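You operate a simulated robot arm through the tools that you are given. There is no shell and no other tool. Be economical: measure what you need, move in short steps, check, and stop when the job is done.

You are at the controls of a simulated robot arm. One attempt, no reset.

## Task
Tack the short tube to the turning plate on both sides.
Fine: dotted side first, torch parked while you turn the plate half round by its knob; the tube is over 60 C after; welder, gas and extractor may stay on as found. Set down upright: short tube.

Only the result counts: the job must be done as asked and must still hold three seconds after the hand-in. Knocking over, shifting, dropping, spilling or breaking anything else fails it.

## Robot
A 6-joint arm with a two-finger parallel gripper, fixed in place. Base frame: the origin is at the foot of the arm, x ahead of it, y to its left, z up; the work surface is at about z = 850. Lengths are in mm, angles in degrees, forces in N, time in s.
With the tool pointing down near the work surface it reaches from about 260 to 680 mm from the base axis. Its first joint turns from -66.0 to 66.0 degrees. Payload 2.9 kg.
The tool frame sits at the grasp point between the pads (the TCP): z along the fingers, y along the line on which they close. The tips reach 30 mm beyond it. Largest opening 110 mm; finger width 20, thickness 10; the body of the gripper, 48 by 112 mm, starts 55 mm behind the TCP.
Orientation is that of the tool frame in the base frame, as [roll, pitch, yaw] about the fixed x, y, z axes, in that order (R = Rz(yaw) Ry(pitch) Rx(roll)). With the fingers straight down and closing along the base's y, the tool's x points along the base's -x, its y along +y and its z along -z.

## Interface
- The arm moves only by the tool apply_moves. Its argument "commands" is a list of rows, each a list of 7 numbers: the gripper command, from -1 (shut) to 1 (fully open), values between in proportion, then the shift along the tool's x, y, z in mm, then the turn, a rotation vector about the tool's x, y, z in degrees. In form: [[grip, tx, ty, tz, rx, ry, rz], ...]. A call has 1 to 20 rows; each row is the pose to reach, as a shift and turn from the pose commanded when the call began, along the tool's axes at that moment. Rows are played at 5 a second. More than 50 mm and 8.6 degrees between two rows, or a gripper value outside its range, and nothing of the call is played. A pose out of reach is approached as far as the arm can. The call stops where the force on the tool passes 40 N (or 10 N more than at its start, if that is more) or the arm is blocked; 0.2 s more then pass. The fingers move at their own pace (about 108 mm/s each) and stop on an object; they squeeze with about 43 N. The grip force told is the motor's: it shows also when the fingers shut on nothing. Time passes only in rows, and 0.2 s behind the last, so rows that repeat a pose let the fingers close. The reply holds the time, the measured pose of the TCP, the force on the tool along the base axes, the opening and the grip force, in the units named above and with some noise, with the torque about the TCP (base axes, N m) and any sound that the robot's microphone picked up.
- Cameras (640 x 400 px; columns grow to the right, rows downward): "scene" is fixed at [100.4, 454.9, 1396]; the picture's right is [-0.43, -0.90, 0.00], its down [-0.60, 0.29, -0.74] and it looks along [0.67, -0.32, -0.67] (base axes); focal length 230 px, centre (320, 200). "wrist" rides on the gripper at [72, 17, -103] in the tool frame; the picture's right is [-0.23, 0.97, 0.00], its down [-0.76, -0.18, -0.62] and it looks along [-0.61, -0.14, 0.78] (tool axes); focal length 222 px, centre (320, 200). There is no depth. A picture from a camera that has moved, and an enlarged one, comes with that camera's place and axes in the base frame and with its lens. The place of the scene camera against the robot may be out by one fixed shift of up to 25 mm in any direction.
- capture(camera): a new picture of that camera. It takes no simulated time.
- inspect(camera, box): a new picture of the part [left, top, right, bottom] of that camera's present view, enlarged. It takes no simulated time.
- job_done(): hands the job in; it is judged then, once.

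Work in short steps. Places have to be worked out from the pictures, the camera data and where the tool is seen: move nearer, look again, correct. Check each grasp and each placing, and mend what went wrong. You have 120 turns and 84 pictures in all, those below and enlarged ones among them. Open the gripper and draw the arm clear of the work before you hand the job in, unless the task says otherwise; then end with one line.

The tools are called after "Request:" as name(argument=value, ...) on one line, values as JSON. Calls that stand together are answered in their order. apply_moves: Moves the arm, as the interface text tells. Its arguments: {"type":"object","properties":{"commands":{"type":"array"}},"required":["commands"]} The other tools are called the same way: capture (camera) takes a picture; inspect (camera, box) takes an enlarged picture of a part of a camera's view; job_done () hands the job in.

At the start:

```text
t: 0.0
ee_pos: [397.3, 76.6, 1205.4]
ee_rot: [180.0, 0.0, -179.9]
wrist_force: [-0.6, 0.3, -0.2]
ft_torque: [0.03, -0.01, 0.02]
opening: 110.0
grip_force: 0.1
```

scene: 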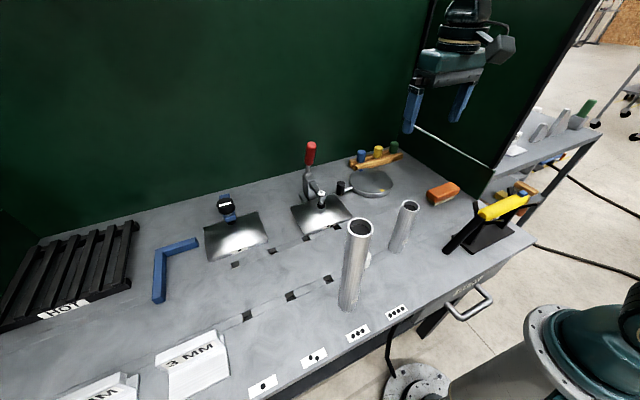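
wrist: 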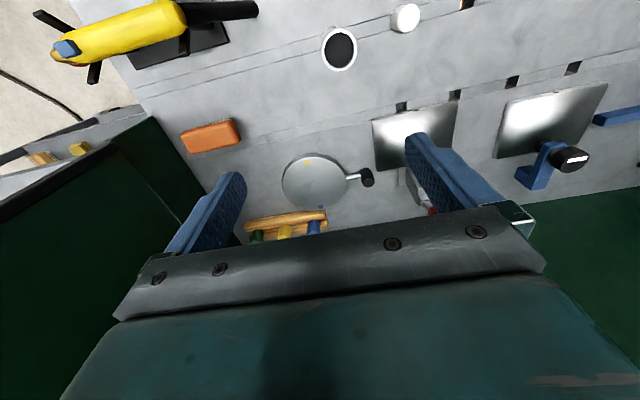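

I start with enlarged views of the work area to identify the tubes, turntable, torch and markings.

Request:
inspect(camera="scene", box=[280, 130, 440, 230])

Request:
inspect(camera="scene", box=[400, 150, 560, 250])

Request:
inspect(camera="wrist", box=[220, 0, 460, 240])

Request:
inspect(camera="wrist", box=[20, 0, 270, 156])

```text
4.00 times, centred on (360, 180) of scene
camera zoom: at [100.4, 454.9, 1396.0], right [-0.43, -0.9, 0.0], down [-0.6, 0.29, -0.74], along [0.67, -0.32, -0.67], focal length 919 px, centre (160, 280)
```

zoom: 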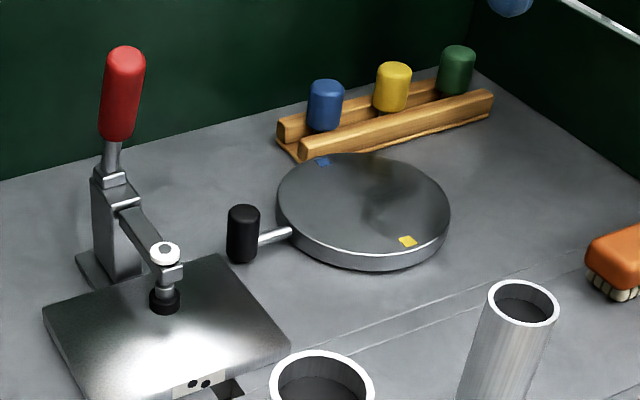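

```text
4.00 times, centred on (480, 200) of scene
camera zoom: at [100.4, 454.9, 1396.0], right [-0.43, -0.9, 0.0], down [-0.6, 0.29, -0.74], along [0.67, -0.32, -0.67], focal length 919 px, centre (-320, 200)
```

zoom: 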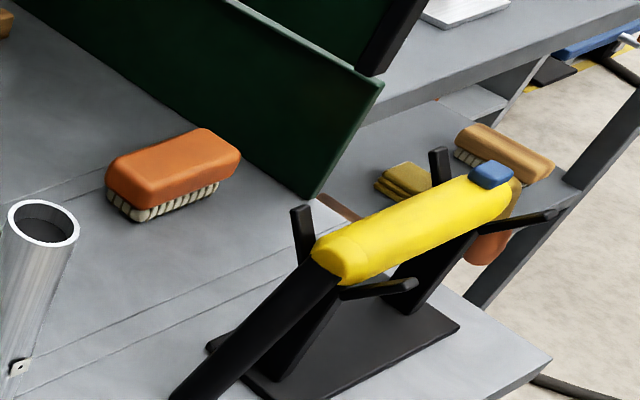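

```text
1.67 times, centred on (340, 120) of wrist
camera zoom: at [324.2, 92.0, 1308.5], right [0.23, 0.97, 0.0], down [0.76, -0.18, 0.62], along [0.61, -0.14, -0.78], focal length 370 px, centre (287, 333)
```

zoom: 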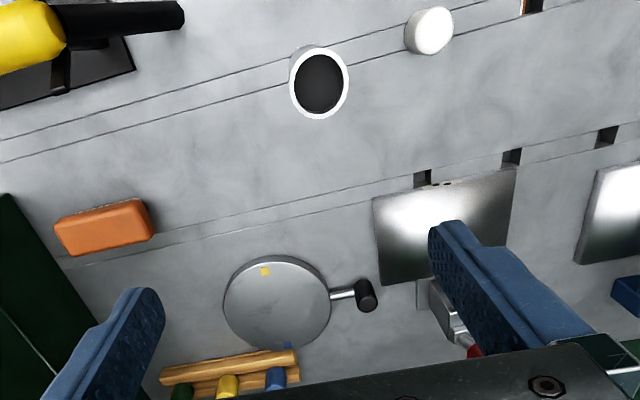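

```text
2.56 times, centred on (145, 78) of wrist
camera zoom: at [324.2, 92.0, 1308.5], right [0.23, 0.97, 0.0], down [0.76, -0.18, 0.62], along [0.61, -0.14, -0.78], focal length 569 px, centre (768, 512)
```

zoom: 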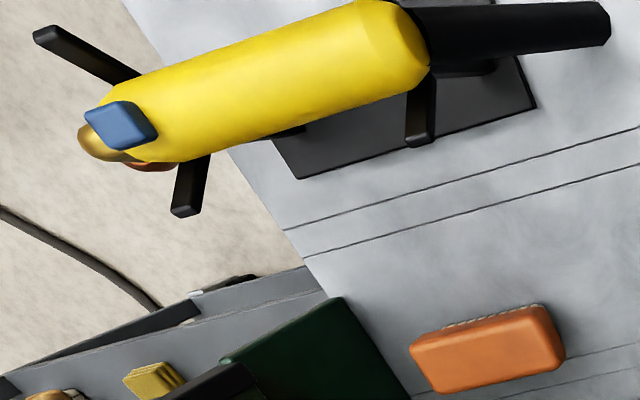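

The short tube seems to stand near (355,105) and the plate near (605,18). I zoom on the tube base and the tags in the scene view, and move nearer with the wrist.

Request:
inspect(camera="scene", box=[330, 190, 430, 260])

Request:
apply_moves(commands=[[1, 30, 10, 20, 0, 0, 0], [1, 60, 15, 40, 0, 0, 0], [1, 97, 23, 60, 0, 0, 0], [1, 97, 23, 85, 0, 0, 0]])

Request:
capture(camera="wrist")

```text
5.71 times, centred on (380, 225) of scene
camera zoom: at [100.4, 454.9, 1396.0], right [-0.43, -0.9, 0.0], down [-0.6, 0.29, -0.74], along [0.67, -0.32, -0.67], focal length 1312 px, centre (-23, 57)
```

zoom: 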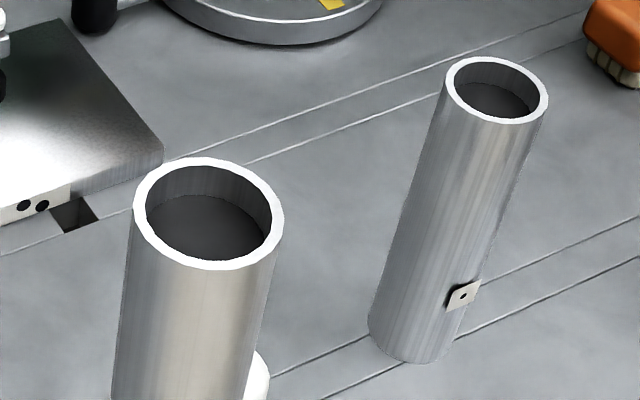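

```text
t: 1.0
ee_pos: [300.4, 98.8, 1119.1]
ee_rot: [180.0, 0.0, 180.0]
wrist_force: [-0.4, -0.2, -0.6]
ft_torque: [-0.01, -0.04, 0.01]
opening: 110.1
grip_force: 0.0
```

```text
76 pictures are left
camera wrist: at [226.4, 115.3, 1222.4], right [0.23, 0.97, 0.0], down [0.76, -0.18, 0.62], along [0.61, -0.14, -0.78], focal length 222 px, centre (320, 200)
```

wrist: 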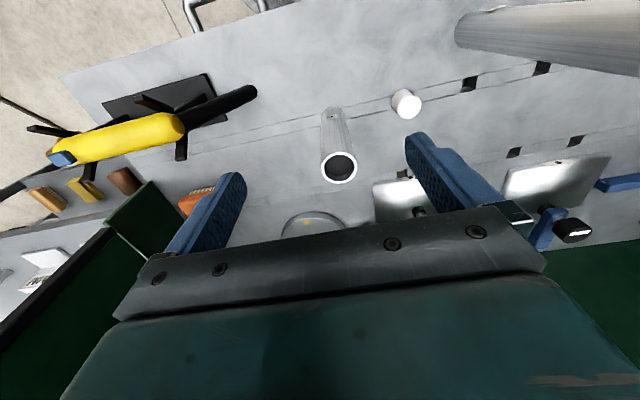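

The short tube's top is about (352,109,1010), Ø≈40, ~160 tall, with its dot tag facing the robot (-x). Next I yaw the wrist 90° to look along -y at the torch.

Request:
apply_moves(commands=[[1, 0, -9, 0, 0, 0, 8.2], [1, 0, -18, 0, 0, 0, 16.4], [1, 0, -27, 0, 0, 0, 24.6], [1, 0, -36, 0, 0, 0, 32.8], [1, 0, -45, 0, 0, 0, 41], [1, 0, -54, 0, 0, 0, 49.2], [1, 0, -63, 0, 0, 0, 57.4], [1, 0, -72, 0, 0, 0, 65.6], [1, 0, -81, 0, 0, 0, 73.8], [1, 0, -90, 0, 0, 0, 82], [1, 0, -99, 0, 0, 0, 90]])

Request:
capture(camera="wrist")

```text
t: 3.4
ee_pos: [301.1, -0.6, 1120.6]
ee_rot: [-180.0, 0.0, 89.8]
wrist_force: [-0.3, 0.3, 0.4]
ft_torque: [-0.01, -0.01, -0.01]
opening: 110.0
grip_force: 0.1
```

```text
75 pictures are left
camera wrist: at [316.5, 71.3, 1223.3], right [0.97, -0.23, 0.0], down [-0.18, -0.76, 0.62], along [-0.14, -0.61, -0.78], focal length 222 px, centre (320, 200)
```

wrist: 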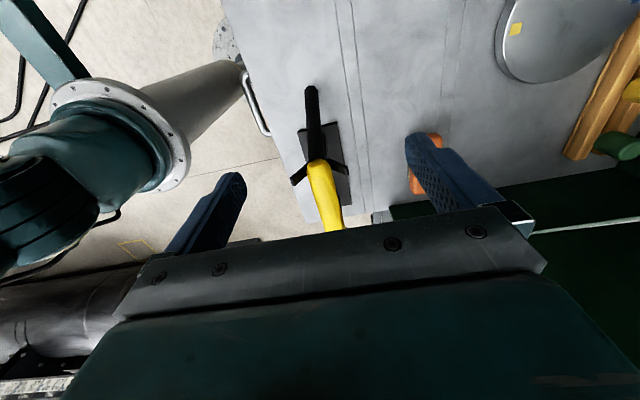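

The torch lies about along y, nozzle toward +y. Zooming in.

Request:
inspect(camera="wrist", box=[250, 70, 410, 240])

Request:
inspect(camera="scene", box=[430, 170, 550, 260])

```text
2.35 times, centred on (330, 155) of wrist
camera zoom: at [316.5, 71.3, 1223.3], right [0.97, -0.23, 0.0], down [-0.18, -0.76, 0.62], along [-0.14, -0.61, -0.78], focal length 523 px, centre (296, 306)
```

zoom: 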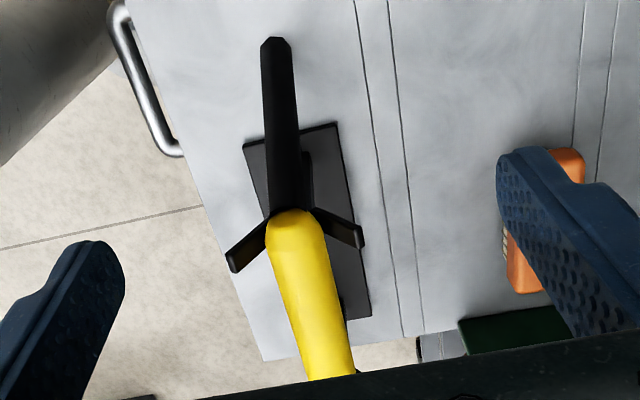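

```text
4.44 times, centred on (490, 215) of scene
camera zoom: at [100.4, 454.9, 1396.0], right [-0.43, -0.9, 0.0], down [-0.6, 0.29, -0.74], along [0.67, -0.32, -0.67], focal length 1021 px, centre (-436, 133)
```

zoom: 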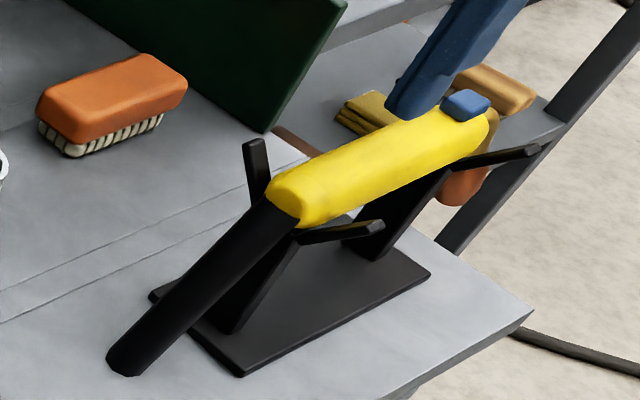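

The torch body runs about (283,-77,945) to (279,-213,970) with a bent neck whose tip is near (287,-2,855), and a blue trigger on top at the rear. I shift closer for a better look at the trigger.

Request:
apply_moves(commands=[[1, -35, 0, 0, 0, 0, 0], [1, -70, 0, 0, 0, 0, 0], [1, -100, 0, 0, 0, 0, 0]])

Request:
capture(camera="wrist")

Request:
inspect(camera="wrist", box=[240, 40, 400, 200])

```text
t: 4.2
ee_pos: [298.7, -101.5, 1120.0]
ee_rot: [-180.0, 0.0, 90.0]
wrist_force: [-0.6, -0.4, 0.0]
ft_torque: [-0.02, 0.0, 0.06]
opening: 110.0
grip_force: 0.1
```

```text
72 pictures are left
camera wrist: at [316.2, -29.0, 1222.7], right [0.97, -0.23, 0.0], down [-0.18, -0.76, 0.62], along [-0.14, -0.61, -0.78], focal length 222 px, centre (320, 200)
```

wrist: 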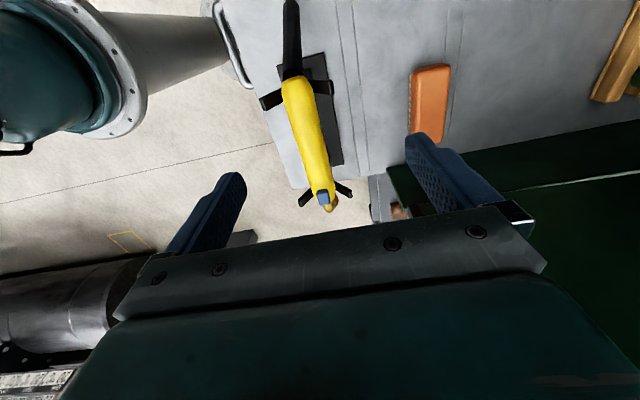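

```text
2.50 times, centred on (320, 120) of wrist
camera zoom: at [316.2, -29.0, 1222.7], right [0.97, -0.23, 0.0], down [-0.18, -0.76, 0.62], along [-0.14, -0.61, -0.78], focal length 555 px, centre (320, 400)
```

zoom: 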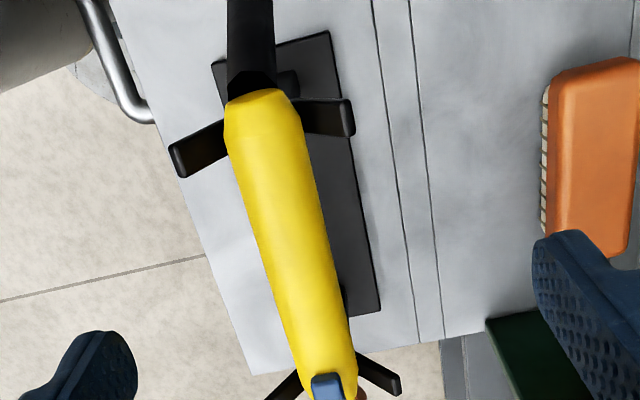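

I need a clearer look at the torch's rear end (blue part and orange part beneath). I back the hand off and zoom in from both cameras.

Request:
apply_moves(commands=[[1, 30, 0, 0, 0, 0, 0], [1, 30, 40, 0, 0, 0, 0], [1, 30, 80, 0, 0, 0, 0], [1, -10, 120, 0, 0, 0, 0], [1, -50, 150, 0, 0, 0, 0]])

Request:
inspect(camera="scene", box=[500, 170, 560, 220])

Request:
capture(camera="wrist")

```text
refused: row 4 steps farther than a row can; nothing moved
```

```text
8.00 times, centred on (530, 195) of scene
camera zoom: at [100.4, 454.9, 1396.0], right [-0.43, -0.9, 0.0], down [-0.6, 0.29, -0.74], along [0.67, -0.32, -0.67], focal length 1837 px, centre (-1360, 240)
```

zoom: 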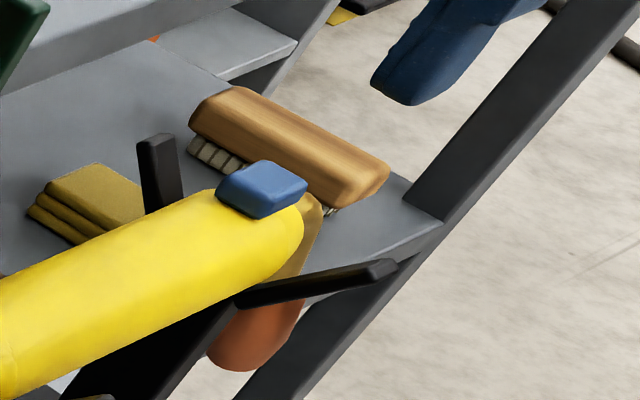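

```text
69 pictures are left
camera wrist: at [316.2, -29.0, 1222.7], right [0.97, -0.23, 0.0], down [-0.18, -0.76, 0.62], along [-0.14, -0.61, -0.78], focal length 222 px, centre (320, 200)
```

wrist: 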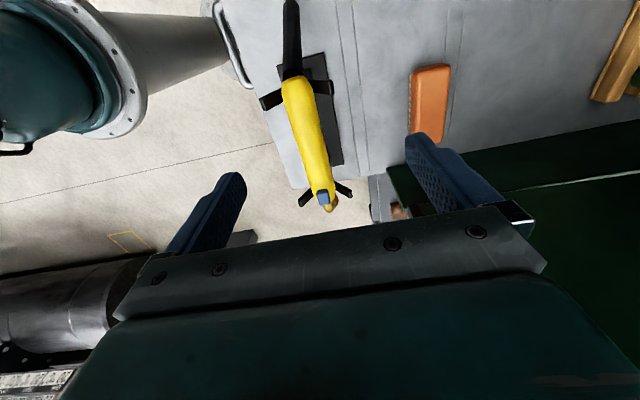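

Now it's clear: the black part is the cable boot, and the real nozzle (brass neck, copper cup) is at the -y end pointing down, with the blue trigger on top next to it. I turn back to yaw 180 and view the nozzle from closer.

Request:
apply_moves(commands=[[1, -8, -5, 5, 0, 0, -8.2], [1, -16, -10, 10, 0, 0, -16.4], [1, -24, -15, 15, 0, 0, -24.6], [1, -32, -20, 20, 0, 0, -32.8], [1, -40, -25, 25, 0, 0, -41], [1, -48, -30, 30, 0, 0, -49.2], [1, -56, -35, 35, 0, 0, -57.4], [1, -64, -40, 40, 0, 0, -65.6], [1, -72, -45, 45, 0, 0, -73.8], [1, -80, -49, 50, 0, 0, -82], [1, -89, -49, 60, 0, 0, -90]])

Request:
capture(camera="wrist")

```text
t: 6.6
ee_pos: [252.7, -189.1, 1058.5]
ee_rot: [179.9, 0.0, -179.9]
wrist_force: [-0.2, -0.6, 0.3]
ft_torque: [0.02, -0.04, 0.0]
opening: 109.8
grip_force: 0.1
```

```text
68 pictures are left
camera wrist: at [178.1, -172.9, 1163.4], right [0.22, 0.97, 0.0], down [0.76, -0.18, 0.62], along [0.61, -0.14, -0.78], focal length 222 px, centre (320, 200)
```

wrist: 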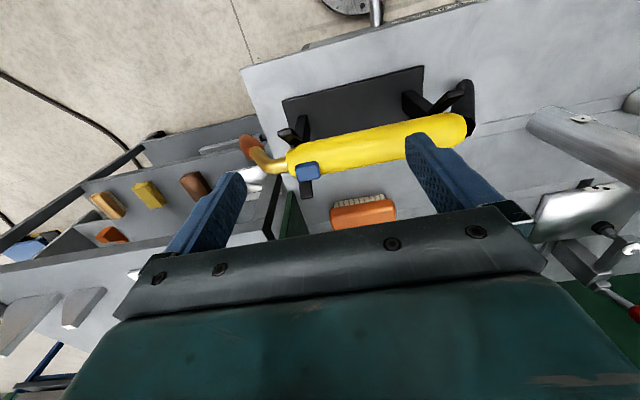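

Request:
inspect(camera="wrist", box=[225, 60, 385, 220])

Request:
inspect(camera="wrist", box=[340, 60, 500, 160])

```text
2.50 times, centred on (305, 140) of wrist
camera zoom: at [178.1, -172.9, 1163.4], right [0.22, 0.97, 0.0], down [0.76, -0.18, 0.62], along [0.61, -0.14, -0.78], focal length 555 px, centre (358, 350)
```

zoom: 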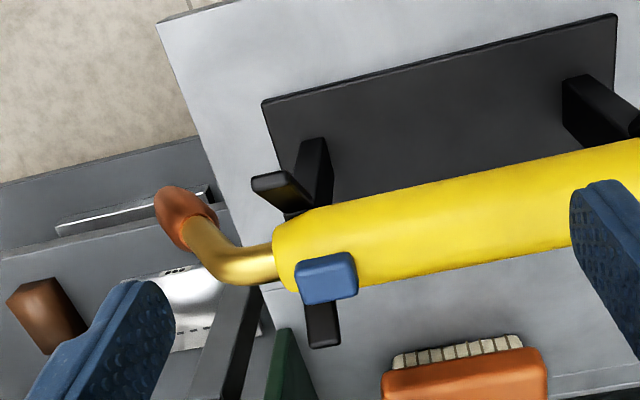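

```text
4.00 times, centred on (420, 110) of wrist
camera zoom: at [178.1, -172.9, 1163.4], right [0.22, 0.97, 0.0], down [0.76, -0.18, 0.62], along [0.61, -0.14, -0.78], focal length 888 px, centre (-80, 560)
```

zoom: 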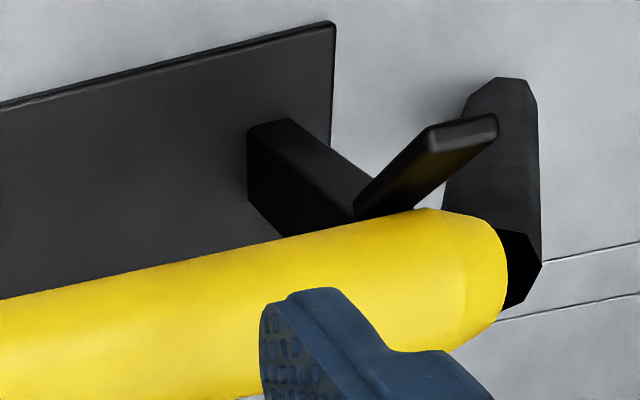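

The torch geometry is clear: handle along y, trigger ~(281,-209,982), nozzle tip ~(280,-300,870). First the tube: I raise up and move above it.

Request:
apply_moves(commands=[[1, 0, 0, -50, 0, 0, 0], [1, -12, 45, -50, 0, 0, 0], [1, -25, 90, -50, 0, 0, 0], [1, -38, 135, -50, 0, 0, 0], [1, -50, 180, -50, 0, 0, 0], [1, -63, 225, -50, 0, 0, 0], [1, -80, 265, -50, 0, 0, 0], [1, -99, 298, -45, 0, 0, 0]])

Request:
capture(camera="wrist")

Request:
capture(camera="scene")

```text
t: 8.4
ee_pos: [350.7, 107.9, 1103.9]
ee_rot: [180.0, 0.0, -180.0]
wrist_force: [0.0, 0.4, -0.2]
ft_torque: [-0.05, -0.02, 0.04]
opening: 109.8
grip_force: 0.1
```

```text
65 pictures are left
camera wrist: at [277.6, 124.8, 1208.4], right [0.23, 0.97, 0.0], down [0.76, -0.18, 0.62], along [0.61, -0.14, -0.78], focal length 222 px, centre (320, 200)
```

wrist: 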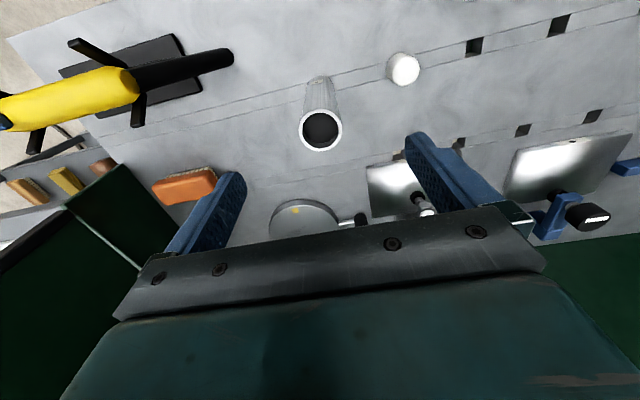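

```text
64 pictures are left
```

scene: 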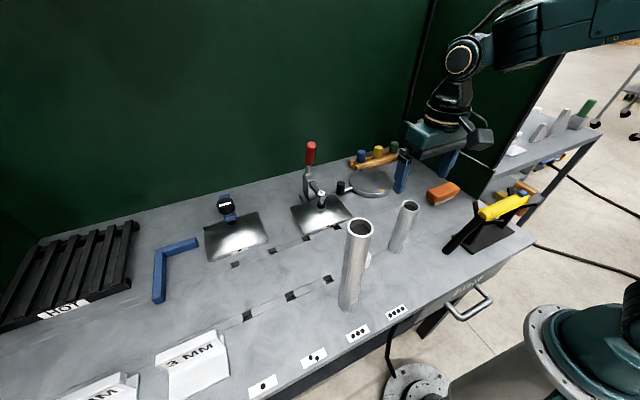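

The tube computes to (353.5,108), right under the hand. Descend to z≈970 and close.

Request:
apply_moves(commands=[[1, -2, 0, 40, 0, 0, 0], [1, -2, 0, 80, 0, 0, 0], [1, -2, 0, 115, 0, 0, 0], [1, -2, 0, 134, 0, 0, 0]])

Request:
apply_moves(commands=[[-1, 0, 0, 0, 0, 0, 0], [-1, 0, 0, 0, 0, 0, 0], [-1, 0, 0, 0, 0, 0, 0]])

Request:
capture(camera="wrist")

```text
t: 9.4
ee_pos: [352.4, 110.1, 970.9]
ee_rot: [-179.9, 0.0, 180.0]
wrist_force: [-0.9, 0.4, -0.3]
ft_torque: [-0.07, -0.01, 0.02]
opening: 110.0
grip_force: 0.0
```

```text
t: 10.2
ee_pos: [352.1, 109.4, 971.2]
ee_rot: [180.0, 0.0, -179.9]
wrist_force: [-0.4, -0.1, -0.2]
ft_torque: [-0.01, 0.01, -0.02]
opening: 39.0
grip_force: 42.9
```

```text
63 pictures are left
camera wrist: at [278.8, 125.2, 1074.4], right [0.23, 0.97, 0.0], down [0.76, -0.18, 0.62], along [0.61, -0.14, -0.78], focal length 222 px, centre (320, 200)
```

wrist: 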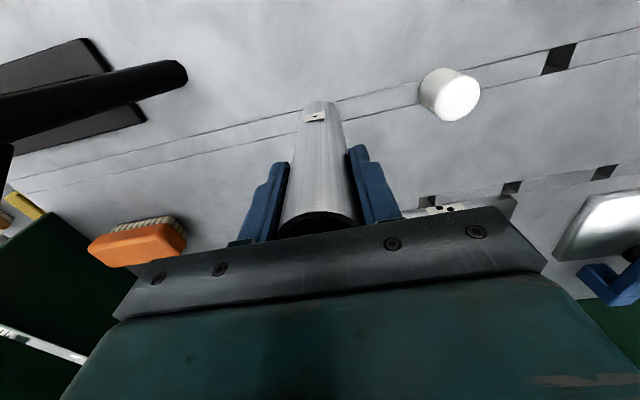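

Tube gripped (39 mm), tag facing the robot as I want. I lift it and go to a spot beside the plate to measure the plate accurately with both cameras.

Request:
apply_moves(commands=[[-1, 0, 0, -20, 0, 0, 0], [-1, 0, 0, -60, 0, 0, 0], [-1, 0, 0, -90, 0, 0, 0], [-1, -35, -35, -90, 0, 0, 0], [-1, -70, -70, -90, 0, 0, 0], [-1, -100, -105, -90, 0, 0, 0], [-1, -135, -140, -90, 0, 0, 0], [-1, -155, -175, -90, 0, 0, 0], [-1, -168, -200, -90, 0, 0, 0]])

Request:
capture(camera="wrist")

Request:
inspect(camera="scene", box=[300, 100, 460, 200])

```text
t: 12.2
ee_pos: [519.6, -91.5, 1061.5]
ee_rot: [-180.0, -0.1, -180.0]
wrist_force: [-0.3, 0.2, -2.0]
ft_torque: [-0.02, 0.01, -0.01]
opening: 38.9
grip_force: 43.4
```

```text
62 pictures are left
camera wrist: at [446.6, -75.0, 1163.9], right [0.23, 0.97, 0.0], down [0.76, -0.18, 0.62], along [0.61, -0.14, -0.78], focal length 222 px, centre (320, 200)
```

wrist: 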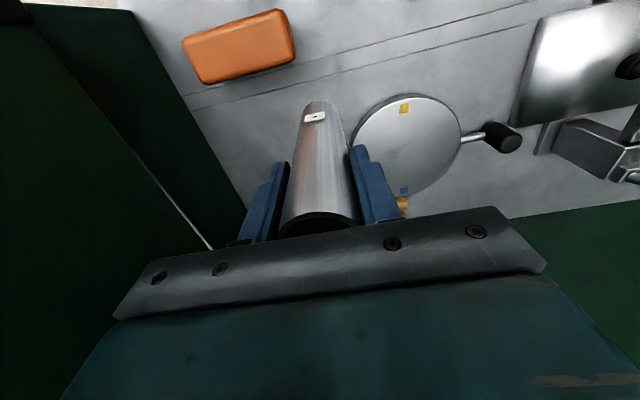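

```text
4.00 times, centred on (380, 150) of scene
camera zoom: at [100.4, 454.9, 1396.0], right [-0.43, -0.9, 0.0], down [-0.6, 0.29, -0.74], along [0.67, -0.32, -0.67], focal length 919 px, centre (80, 400)
```

zoom: 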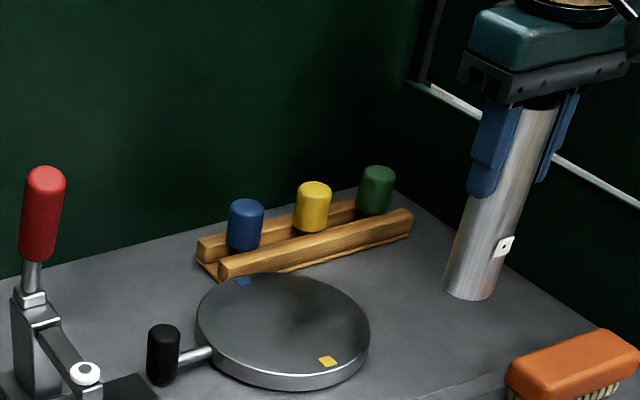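

Request:
inspect(camera="wrist", box=[335, 80, 535, 205])

```text
3.20 times, centred on (435, 142) of wrist
camera zoom: at [446.6, -75.0, 1163.9], right [0.23, 0.97, 0.0], down [0.76, -0.18, 0.62], along [0.61, -0.14, -0.78], focal length 711 px, centre (-48, 384)
```

zoom: 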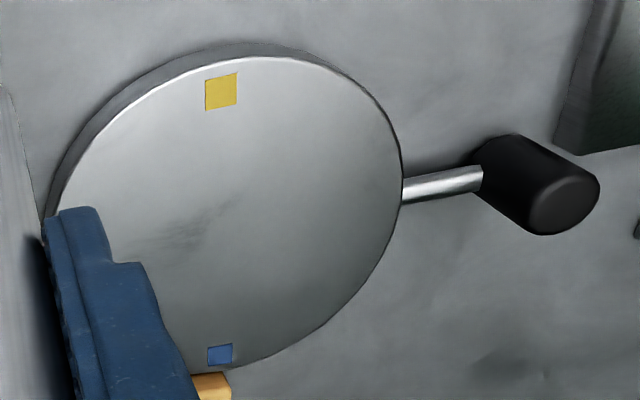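

The plate centre works out to about (624,12) with its top near z≈866. I bring the tube above it and lower to just above the surface.

Request:
apply_moves(commands=[[-1, -30, 30, 0, 0, 0, 0], [-1, -60, 60, 0, 0, 0, 0], [-1, -90, 90, 0, 0, 0, 0], [-1, -104, 103, 0, 0, 0, 0], [-1, -104, 103, 25, 0, 0, 0], [-1, -104, 103, 50, 0, 0, 0]])

Request:
inspect(camera="scene", box=[310, 110, 438, 190])

Request:
capture(camera="wrist")

```text
t: 13.6
ee_pos: [623.2, 11.7, 1009.7]
ee_rot: [180.0, 0.0, 179.9]
wrist_force: [0.3, 0.1, -1.1]
ft_torque: [0.0, -0.01, 0.02]
opening: 38.7
grip_force: 42.9
```

```text
5.00 times, centred on (374, 150) of scene
camera zoom: at [100.4, 454.9, 1396.0], right [-0.43, -0.9, 0.0], down [-0.6, 0.29, -0.74], along [0.67, -0.32, -0.67], focal length 1148 px, centre (50, 450)
```

zoom: 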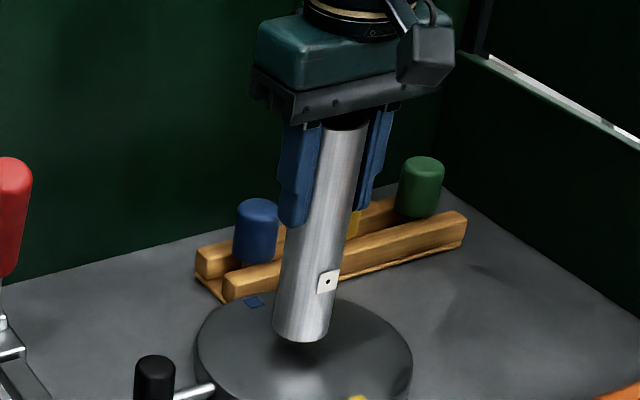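

```text
58 pictures are left
camera wrist: at [550.9, 28.1, 1113.9], right [0.23, 0.97, 0.0], down [0.76, -0.18, 0.62], along [0.61, -0.14, -0.78], focal length 222 px, centre (320, 200)
```

wrist: 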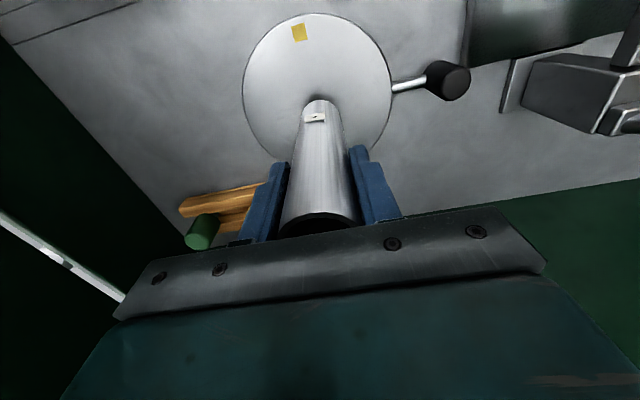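

Tube is centred over the plate. Lowering gently until contact.

Request:
apply_moves(commands=[[-1, 0, 0, 8, 0, 0, 0], [-1, 0, 0, 16, 0, 0, 0]])

Request:
apply_moves(commands=[[-1, 0, 0, 2, 0, 0, 0], [-1, 0, 0, 4, 0, 0, 0]])

Request:
apply_moves(commands=[[-1, 0, 0, 1.5, 0, 0, 0], [-1, 0, 0, 3, 0, 0, 0]])

```text
t: 14.2
ee_pos: [623.9, 13.7, 994.8]
ee_rot: [179.9, -0.1, 180.0]
wrist_force: [0.2, 0.1, -0.8]
ft_torque: [0.02, 0.0, 0.0]
opening: 38.6
grip_force: 43.1
```

```text
t: 14.8
ee_pos: [624.7, 10.8, 991.8]
ee_rot: [-180.0, 0.1, 179.9]
wrist_force: [-3.1, 1.3, 8.9]
ft_torque: [0.02, 0.53, -0.04]
opening: 38.8
grip_force: 43.3
```

```text
t: 15.4
ee_pos: [624.9, 12.1, 992.0]
ee_rot: [179.9, 0.5, -180.0]
wrist_force: [-7.7, 1.4, 32.5]
ft_torque: [-0.02, 0.49, -0.03]
opening: 39.0
grip_force: 43.5
```

Contact at z≈992 (plate top ≈871). I relieve the press and open.

Request:
apply_moves(commands=[[-1, 0, 0, -4, 0, 0, 0]])

Request:
apply_moves(commands=[[0, 0, 0, 0, 0, 0, 0], [1, 0, 0, 0, 0, 0, 0], [1, 0, 0, 0, 0, 0, 0]])

Request:
apply_moves(commands=[[1, 0, 0, -40, 0, 0, 0], [1, 0, 0, -80, 0, 0, 0], [1, 0, 0, -120, 0, 0, 0], [1, 50, 0, -120, 0, 0, 0], [1, 100, 0, -120, 0, 0, 0], [1, 150, 0, -120, 0, 0, 0]])

Request:
capture(camera="wrist")

Request:
inspect(camera="scene", box=[310, 120, 438, 200])

```text
t: 15.8
ee_pos: [624.9, 12.2, 992.1]
ee_rot: [-180.0, 0.4, 180.0]
wrist_force: [4.4, 1.7, 13.2]
ft_torque: [0.06, -0.84, 0.03]
opening: 38.9
grip_force: 42.6
```

```text
t: 16.6
ee_pos: [624.0, 12.2, 992.6]
ee_rot: [-179.9, -0.2, 179.9]
wrist_force: [0.2, 0.1, -0.2]
ft_torque: [-0.03, 0.0, -0.04]
opening: 109.8
grip_force: 0.0
```

```text
t: 18.0
ee_pos: [474.0, 10.6, 1112.6]
ee_rot: [180.0, 0.1, 180.0]
wrist_force: [-0.9, 0.1, -0.2]
ft_torque: [0.03, -0.02, -0.01]
opening: 110.0
grip_force: 0.0
```

```text
57 pictures are left
camera wrist: at [399.8, 27.2, 1215.5], right [0.23, 0.97, 0.0], down [0.76, -0.18, 0.62], along [0.61, -0.14, -0.78], focal length 222 px, centre (320, 200)
```

wrist: 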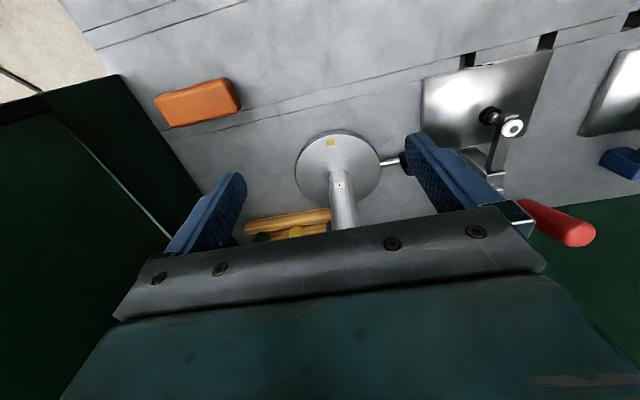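

```text
5.00 times, centred on (374, 160) of scene
camera zoom: at [100.4, 454.9, 1396.0], right [-0.43, -0.9, 0.0], down [-0.6, 0.29, -0.74], along [0.67, -0.32, -0.67], focal length 1148 px, centre (50, 400)
```

zoom: 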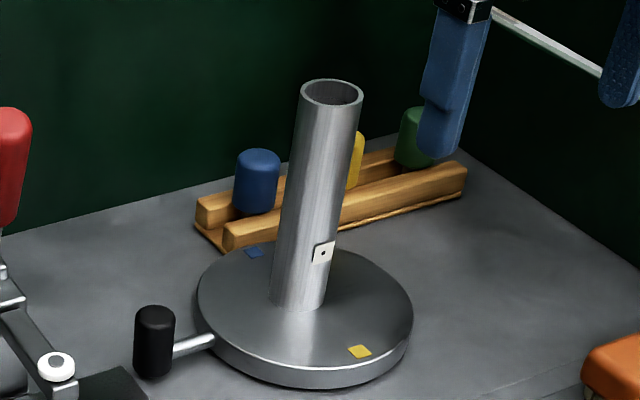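

The tube stands upright on the plate, dot toward the robot. Next, to the torch: turn to yaw 90 above its handle at y≈-188.

Request:
apply_moves(commands=[[1, 18, -18, 0, 0, 0, 8.2], [1, 36, -36, 0, 0, 0, 16.4], [1, 54, -54, 0, 0, 0, 24.6], [1, 72, -72, 0, 0, 0, 32.8], [1, 90, -90, 0, 0, 0, 41], [1, 108, -108, 0, 0, 0, 49.2], [1, 126, -126, 0, 0, 0, 57.4], [1, 144, -144, 0, 0, 0, 65.6], [1, 162, -162, 0, 0, 0, 73.8], [1, 180, -180, 0, 0, 0, 82], [1, 193, -199, 20, 0, 0, 90], [1, 193, -199, 52, 0, 0, 90]])

Request:
capture(camera="wrist")

Request:
inspect(camera="scene", box=[440, 110, 600, 250])

```text
t: 20.6
ee_pos: [281.2, -187.2, 1060.2]
ee_rot: [179.9, 0.0, 89.8]
wrist_force: [0.1, 0.4, 1.0]
ft_torque: [0.0, 0.03, 0.02]
opening: 109.8
grip_force: 0.0
```

```text
55 pictures are left
camera wrist: at [297.5, -115.9, 1163.7], right [0.97, -0.23, 0.0], down [-0.18, -0.76, 0.62], along [-0.14, -0.61, -0.78], focal length 222 px, centre (320, 200)
```

wrist: 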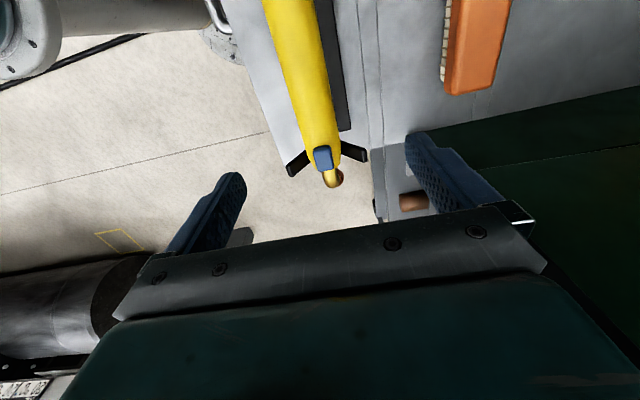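

```text
2.86 times, centred on (520, 180) of scene
camera zoom: at [100.4, 454.9, 1396.0], right [-0.43, -0.9, 0.0], down [-0.6, 0.29, -0.74], along [0.67, -0.32, -0.67], focal length 656 px, centre (-251, 257)
```

zoom: 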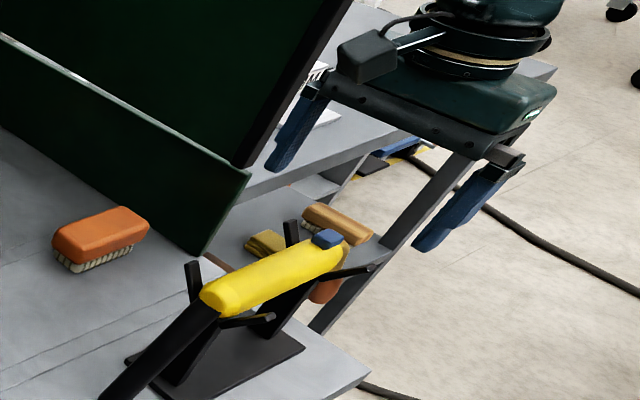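

Trigger confirmed at about (278,-210,982). I lower to z≈952 with the fingers partly closed around the handle.

Request:
apply_moves(commands=[[0.4, 0, -2, 30, 0, 0, 0], [0.4, 0, -2, 60, 0, 0, 0], [0.4, 0, -2, 90, 0, 0, 0], [0.4, 0, -2, 108, 0, 0, 0]])

Request:
capture(camera="wrist")

Request:
inspect(camera="scene", box=[460, 140, 580, 240])

```text
t: 21.6
ee_pos: [278.2, -187.5, 951.6]
ee_rot: [-180.0, -0.1, 90.1]
wrist_force: [-1.2, -0.5, -0.1]
ft_torque: [-0.02, 0.01, 0.0]
opening: 77.1
grip_force: 0.1
```

```text
53 pictures are left
camera wrist: at [295.3, -115.5, 1055.3], right [0.97, -0.23, 0.0], down [-0.18, -0.76, 0.62], along [-0.14, -0.61, -0.78], focal length 222 px, centre (320, 200)
```

wrist: 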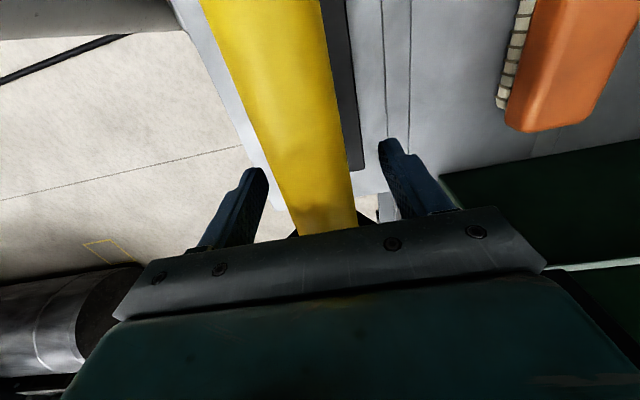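

```text
4.00 times, centred on (520, 190) of scene
camera zoom: at [100.4, 454.9, 1396.0], right [-0.43, -0.9, 0.0], down [-0.6, 0.29, -0.74], along [0.67, -0.32, -0.67], focal length 919 px, centre (-480, 240)
```

zoom: 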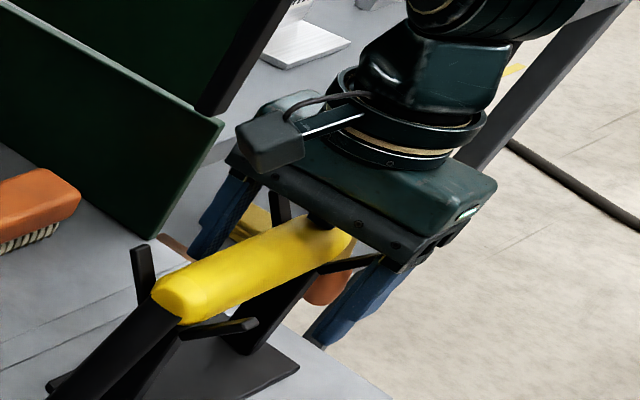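

The handle sits between the fingers with the palm just above the trigger. I close and listen.

Request:
apply_moves(commands=[[-1, 0, 0, 0, 0, 0, 0], [-1, 0, 0, 0, 0, 0, 0], [-1, 0, 0, 0, 0, 0, 0]])

```text
t: 22.4
ee_pos: [277.6, -188.0, 953.0]
ee_rot: [-180.0, 0.0, 89.9]
wrist_force: [0.1, 0.3, -0.7]
ft_torque: [0.06, 0.02, -0.19]
opening: 33.5
grip_force: 43.2
```

Held at 33.5 mm, no sound. Lift it slowly clear of the forks and look.

Request:
apply_moves(commands=[[-1, 0, 0, -10, 0, 0, 0], [-1, 0, 0, -30, 0, 0, 0], [-1, 0, 0, -60, 0, 0, 0], [-1, 0, 0, -100, 0, 0, 0]])

Request:
capture(camera="wrist")

Request:
inspect(camera="scene", box=[430, 110, 590, 230])

```text
t: 23.4
ee_pos: [278.8, -186.7, 1053.5]
ee_rot: [-179.9, 0.1, 90.0]
wrist_force: [0.9, 0.7, -8.0]
ft_torque: [-0.19, 0.03, -0.22]
opening: 33.2
grip_force: 43.3
```

```text
51 pictures are left
camera wrist: at [295.2, -114.7, 1156.7], right [0.97, -0.23, 0.0], down [-0.18, -0.76, 0.62], along [-0.14, -0.61, -0.78], focal length 222 px, centre (320, 200)
```

wrist: 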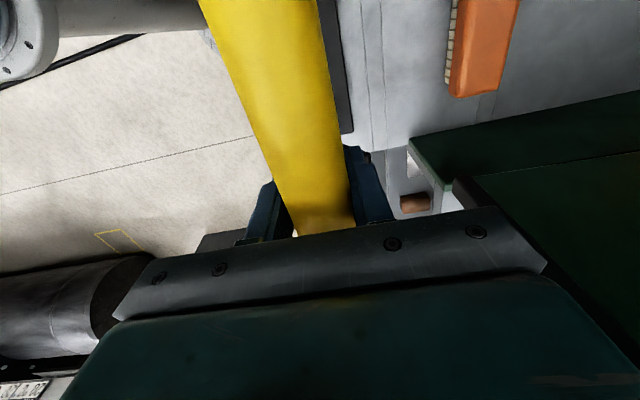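

```text
3.33 times, centred on (510, 170) of scene
camera zoom: at [100.4, 454.8, 1396.0], right [-0.43, -0.9, 0.0], down [-0.6, 0.29, -0.74], along [0.67, -0.32, -0.67], focal length 766 px, centre (-313, 300)
```

zoom: 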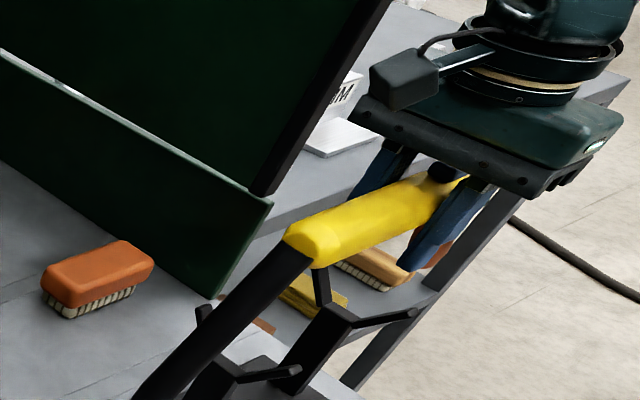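

Torch held firmly (~0.8 kg). I move it to (400,0,1080), then turn it so the nozzle points at +x toward the tube.

Request:
apply_moves(commands=[[-1, 30, 10, -20, 0, 0, 0], [-1, 65, 30, -27, 0, 0, 0], [-1, 100, 60, -27, 0, 0, 0], [-1, 140, 85, -27, 0, 0, 0], [-1, 165, 105, -27, 0, 0, 0], [-1, 187, 121, -27, 0, 0, 0]])

Request:
apply_moves(commands=[[-1, 0, 0, 0, 0, 0, -8.2], [-1, 0, 0, 0, 0, 0, -16.4], [-1, 0, 0, 0, 0, 0, -24.6], [-1, 0, 0, 0, 0, 0, -32.8], [-1, 0, 0, 0, 0, 0, -41], [-1, 0, 0, 0, 0, 0, -49.2], [-1, 0, 0, 0, 0, 0, -57.4], [-1, 0, 0, 0, 0, 0, -65.6], [-1, 0, 0, 0, 0, 0, -73.8], [-1, 0, 0, 0, 0, 0, -82], [-1, 0, 0, 0, 0, 0, -90]])

Request:
capture(camera="scene")

Request:
capture(camera="wrist")

```text
t: 24.8
ee_pos: [399.5, 1.3, 1078.2]
ee_rot: [-179.9, 0.0, 89.8]
wrist_force: [0.8, 0.0, -7.9]
ft_torque: [-0.21, 0.03, -0.19]
opening: 32.8
grip_force: 43.2
```

```text
t: 27.2
ee_pos: [401.0, -0.6, 1078.8]
ee_rot: [-179.9, 0.0, -179.8]
wrist_force: [0.4, -0.3, -8.0]
ft_torque: [-0.01, -0.16, -0.02]
opening: 33.1
grip_force: 43.3
```

```text
49 pictures are left
```

scene: 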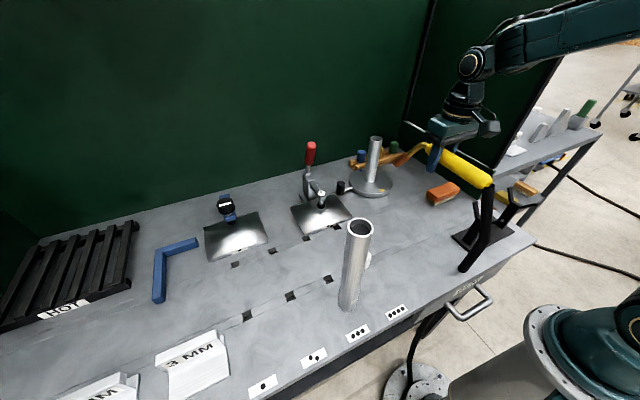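

```text
48 pictures are left
camera wrist: at [327.3, 15.7, 1182.2], right [0.22, 0.97, 0.0], down [0.76, -0.18, 0.62], along [0.61, -0.14, -0.78], focal length 222 px, centre (320, 200)
```

wrist: 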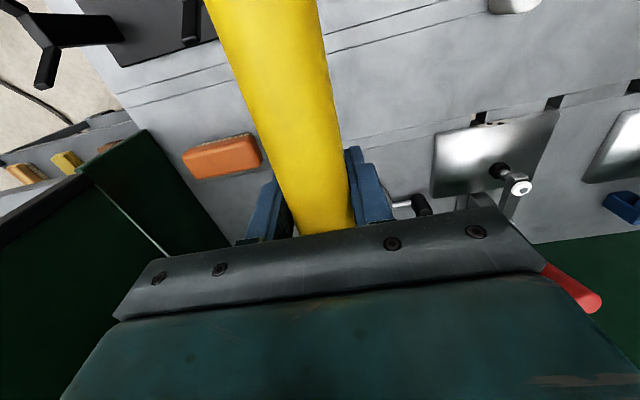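

Request:
inspect(camera="scene", box=[340, 110, 500, 210])

```text
4.00 times, centred on (420, 160) of scene
camera zoom: at [100.5, 454.9, 1396.0], right [-0.43, -0.9, 0.0], down [-0.6, 0.29, -0.74], along [0.67, -0.32, -0.67], focal length 919 px, centre (-80, 360)
```

zoom: 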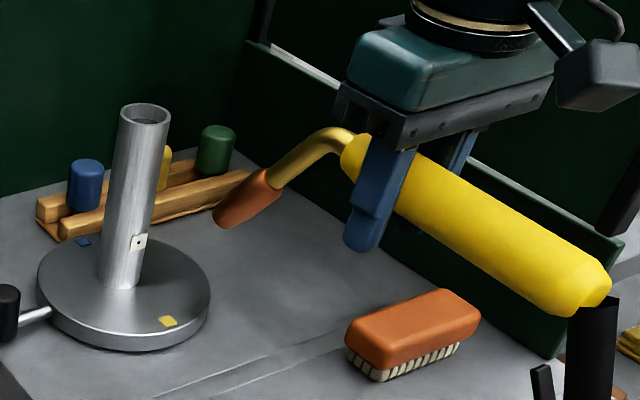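

The nozzle tip sits roughly 125 mm ahead of and 95 mm below the TCP, at ~60° down. I approach to a point short of the joint and check.

Request:
apply_moves(commands=[[-1, -15, 6, 25, 0, 0, 0], [-1, -30, 12, 50, 0, 0, 0], [-1, -40, 16, 75, 0, 0, 0], [-1, -45, 16, 88, 0, 0, 0]])

Request:
inspect(camera="scene", box=[330, 120, 450, 200])

```text
t: 28.2
ee_pos: [445.2, 15.8, 990.7]
ee_rot: [180.0, 0.1, 180.0]
wrist_force: [0.5, -0.3, -7.5]
ft_torque: [-0.02, -0.15, 0.03]
opening: 32.8
grip_force: 43.3
```

```text
5.00 times, centred on (390, 160) of scene
camera zoom: at [100.5, 454.9, 1396.0], right [-0.43, -0.9, 0.0], down [-0.6, 0.29, -0.74], along [0.67, -0.32, -0.67], focal length 1148 px, centre (-30, 400)
```

zoom: 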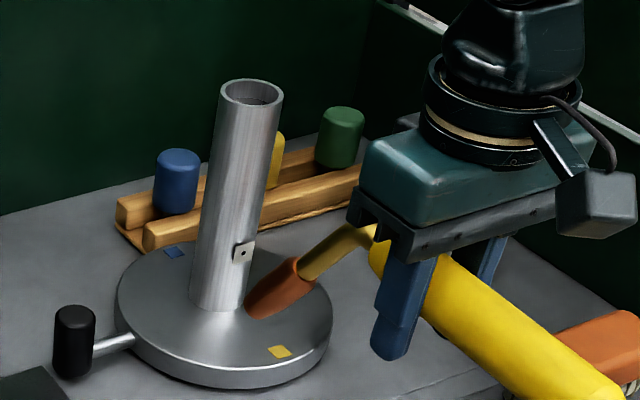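

The tip looks ~30 mm from the dotted-side joint, maybe slightly toward -y. I close in a bit and listen.

Request:
apply_moves(commands=[[-1, -6, 2, 6, 0, 0, 0], [-1, -12, 3, 12, 0, 0, 0]])

Request:
inspect(camera="scene", box=[350, 150, 414, 190])

```text
t: 28.8
ee_pos: [457.1, 19.0, 977.6]
ee_rot: [180.0, 0.0, 180.0]
wrist_force: [1.1, 0.8, -8.0]
ft_torque: [0.0, -0.17, 0.03]
opening: 33.0
grip_force: 43.2
```

```text
10.00 times, centred on (382, 170) of scene
camera zoom: at [100.5, 454.9, 1396.0], right [-0.43, -0.9, 0.0], down [-0.6, 0.29, -0.74], along [0.67, -0.32, -0.67], focal length 2296 px, centre (-300, 500)
```

zoom: 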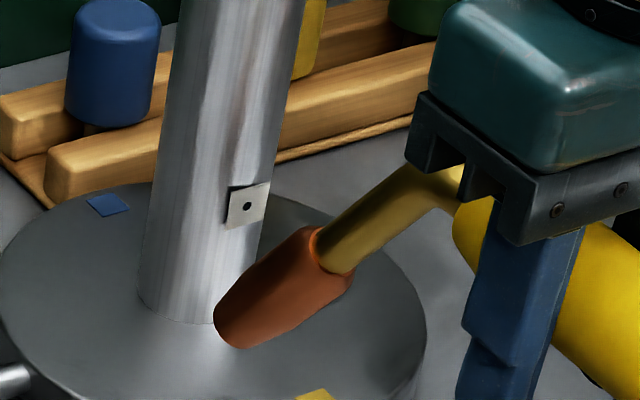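

Nearly in line; I step closer along x and down, and trim y back a bit.

Request:
apply_moves(commands=[[-1, -5, -2, 3, 0, 0, 0], [-1, -10, -3, 6, 0, 0, 0]])

Request:
inspect(camera="scene", box=[350, 150, 414, 190])

```text
t: 29.4
ee_pos: [465.7, 16.0, 971.5]
ee_rot: [-180.0, -0.1, 180.0]
wrist_force: [0.0, 0.6, -7.9]
ft_torque: [-0.01, -0.18, -0.01]
opening: 33.0
grip_force: 43.3
```

```text
10.00 times, centred on (382, 170) of scene
camera zoom: at [100.5, 454.9, 1396.0], right [-0.43, -0.9, 0.0], down [-0.6, 0.29, -0.74], along [0.67, -0.32, -0.67], focal length 2296 px, centre (-300, 500)
```

zoom: 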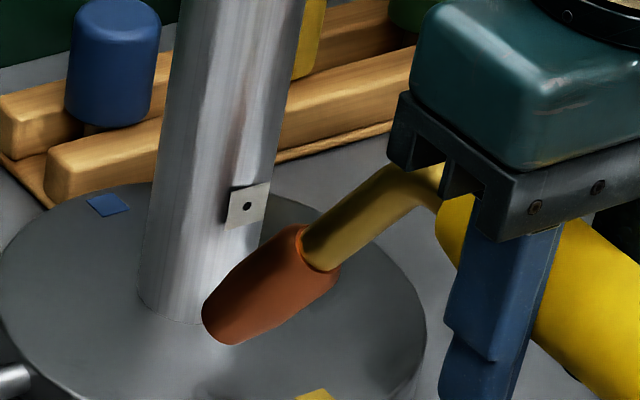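

Request:
apply_moves(commands=[[-1, 0, 0, 2, 0, 0, 0], [-1, 0, 0, 4, 0, 0, 0]])

Request:
apply_moves(commands=[[-1, 0, 0, 2, 0, 0, 0], [-1, 0, 0, 4, 0, 0, 0]])

```text
t: 30.0
ee_pos: [467.6, 15.9, 969.4]
ee_rot: [179.9, 0.0, 180.0]
wrist_force: [0.4, -0.3, -8.2]
ft_torque: [-0.02, -0.14, 0.04]
opening: 33.2
grip_force: 43.3
```

```text
t: 30.6
ee_pos: [467.2, 15.7, 963.9]
ee_rot: [-180.0, 0.0, -180.0]
wrist_force: [-0.6, -0.3, -8.4]
ft_torque: [-0.03, -0.17, -0.01]
opening: 32.8
grip_force: 42.5
```

Request:
inspect(camera="scene", box=[350, 150, 414, 190])

Request:
capture(camera="scene")

```text
10.00 times, centred on (382, 170) of scene
camera zoom: at [100.5, 454.9, 1396.0], right [-0.43, -0.9, 0.0], down [-0.6, 0.29, -0.74], along [0.67, -0.32, -0.67], focal length 2296 px, centre (-300, 500)
```

zoom: 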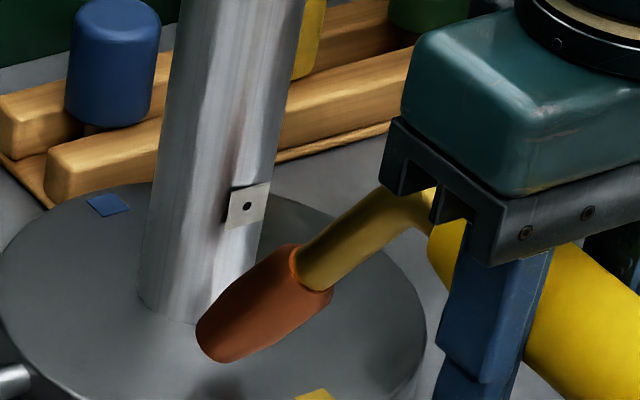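

```text
42 pictures are left
```

scene: 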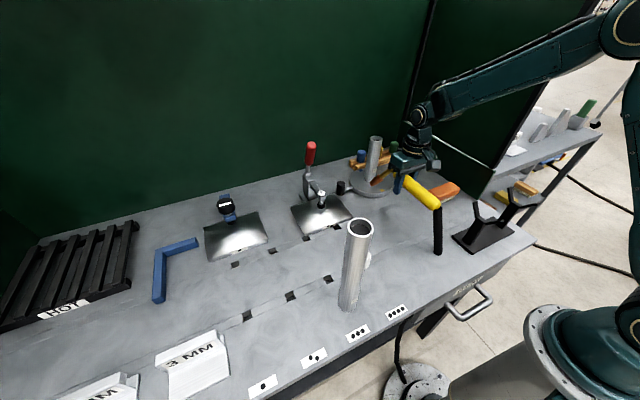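

The tip seems ~5 mm too far +y and ~14 mm short in x. I correct y, step forward and check for contact.

Request:
apply_moves(commands=[[-1, -2, -3, 0, 0, 0, 0], [-1, -4, -5, 0, 0, 0, 0], [-1, -6, -5, 0, 0, 0, 0]])

Request:
apply_moves(commands=[[-1, 0, 0, 1.5, 0, 0, 0], [-1, 0, 0, 3, 0, 0, 0]])

Request:
inspect(camera="scene", box=[350, 150, 414, 190])

```text
t: 31.4
ee_pos: [473.1, 10.9, 965.1]
ee_rot: [180.0, 0.0, 180.0]
wrist_force: [0.4, -0.2, -8.5]
ft_torque: [-0.02, -0.2, -0.03]
opening: 32.8
grip_force: 43.1
```

```text
t: 32.0
ee_pos: [474.1, 11.3, 962.0]
ee_rot: [179.9, 0.0, 180.0]
wrist_force: [-0.3, -0.9, -8.1]
ft_torque: [-0.01, -0.18, 0.0]
opening: 33.0
grip_force: 43.2
```

```text
10.00 times, centred on (382, 170) of scene
camera zoom: at [100.5, 454.9, 1396.0], right [-0.43, -0.9, 0.0], down [-0.6, 0.29, -0.74], along [0.67, -0.32, -0.67], focal length 2296 px, centre (-300, 500)
```

zoom: 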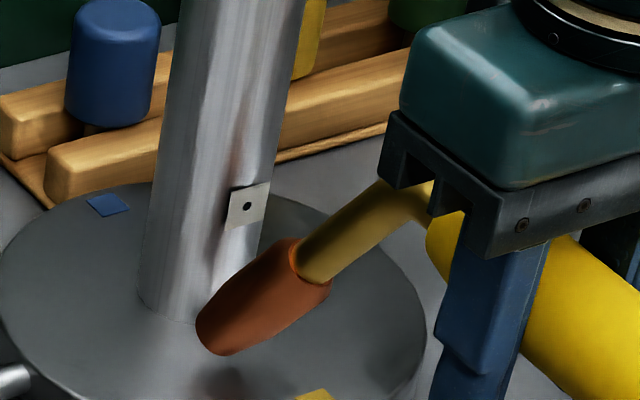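

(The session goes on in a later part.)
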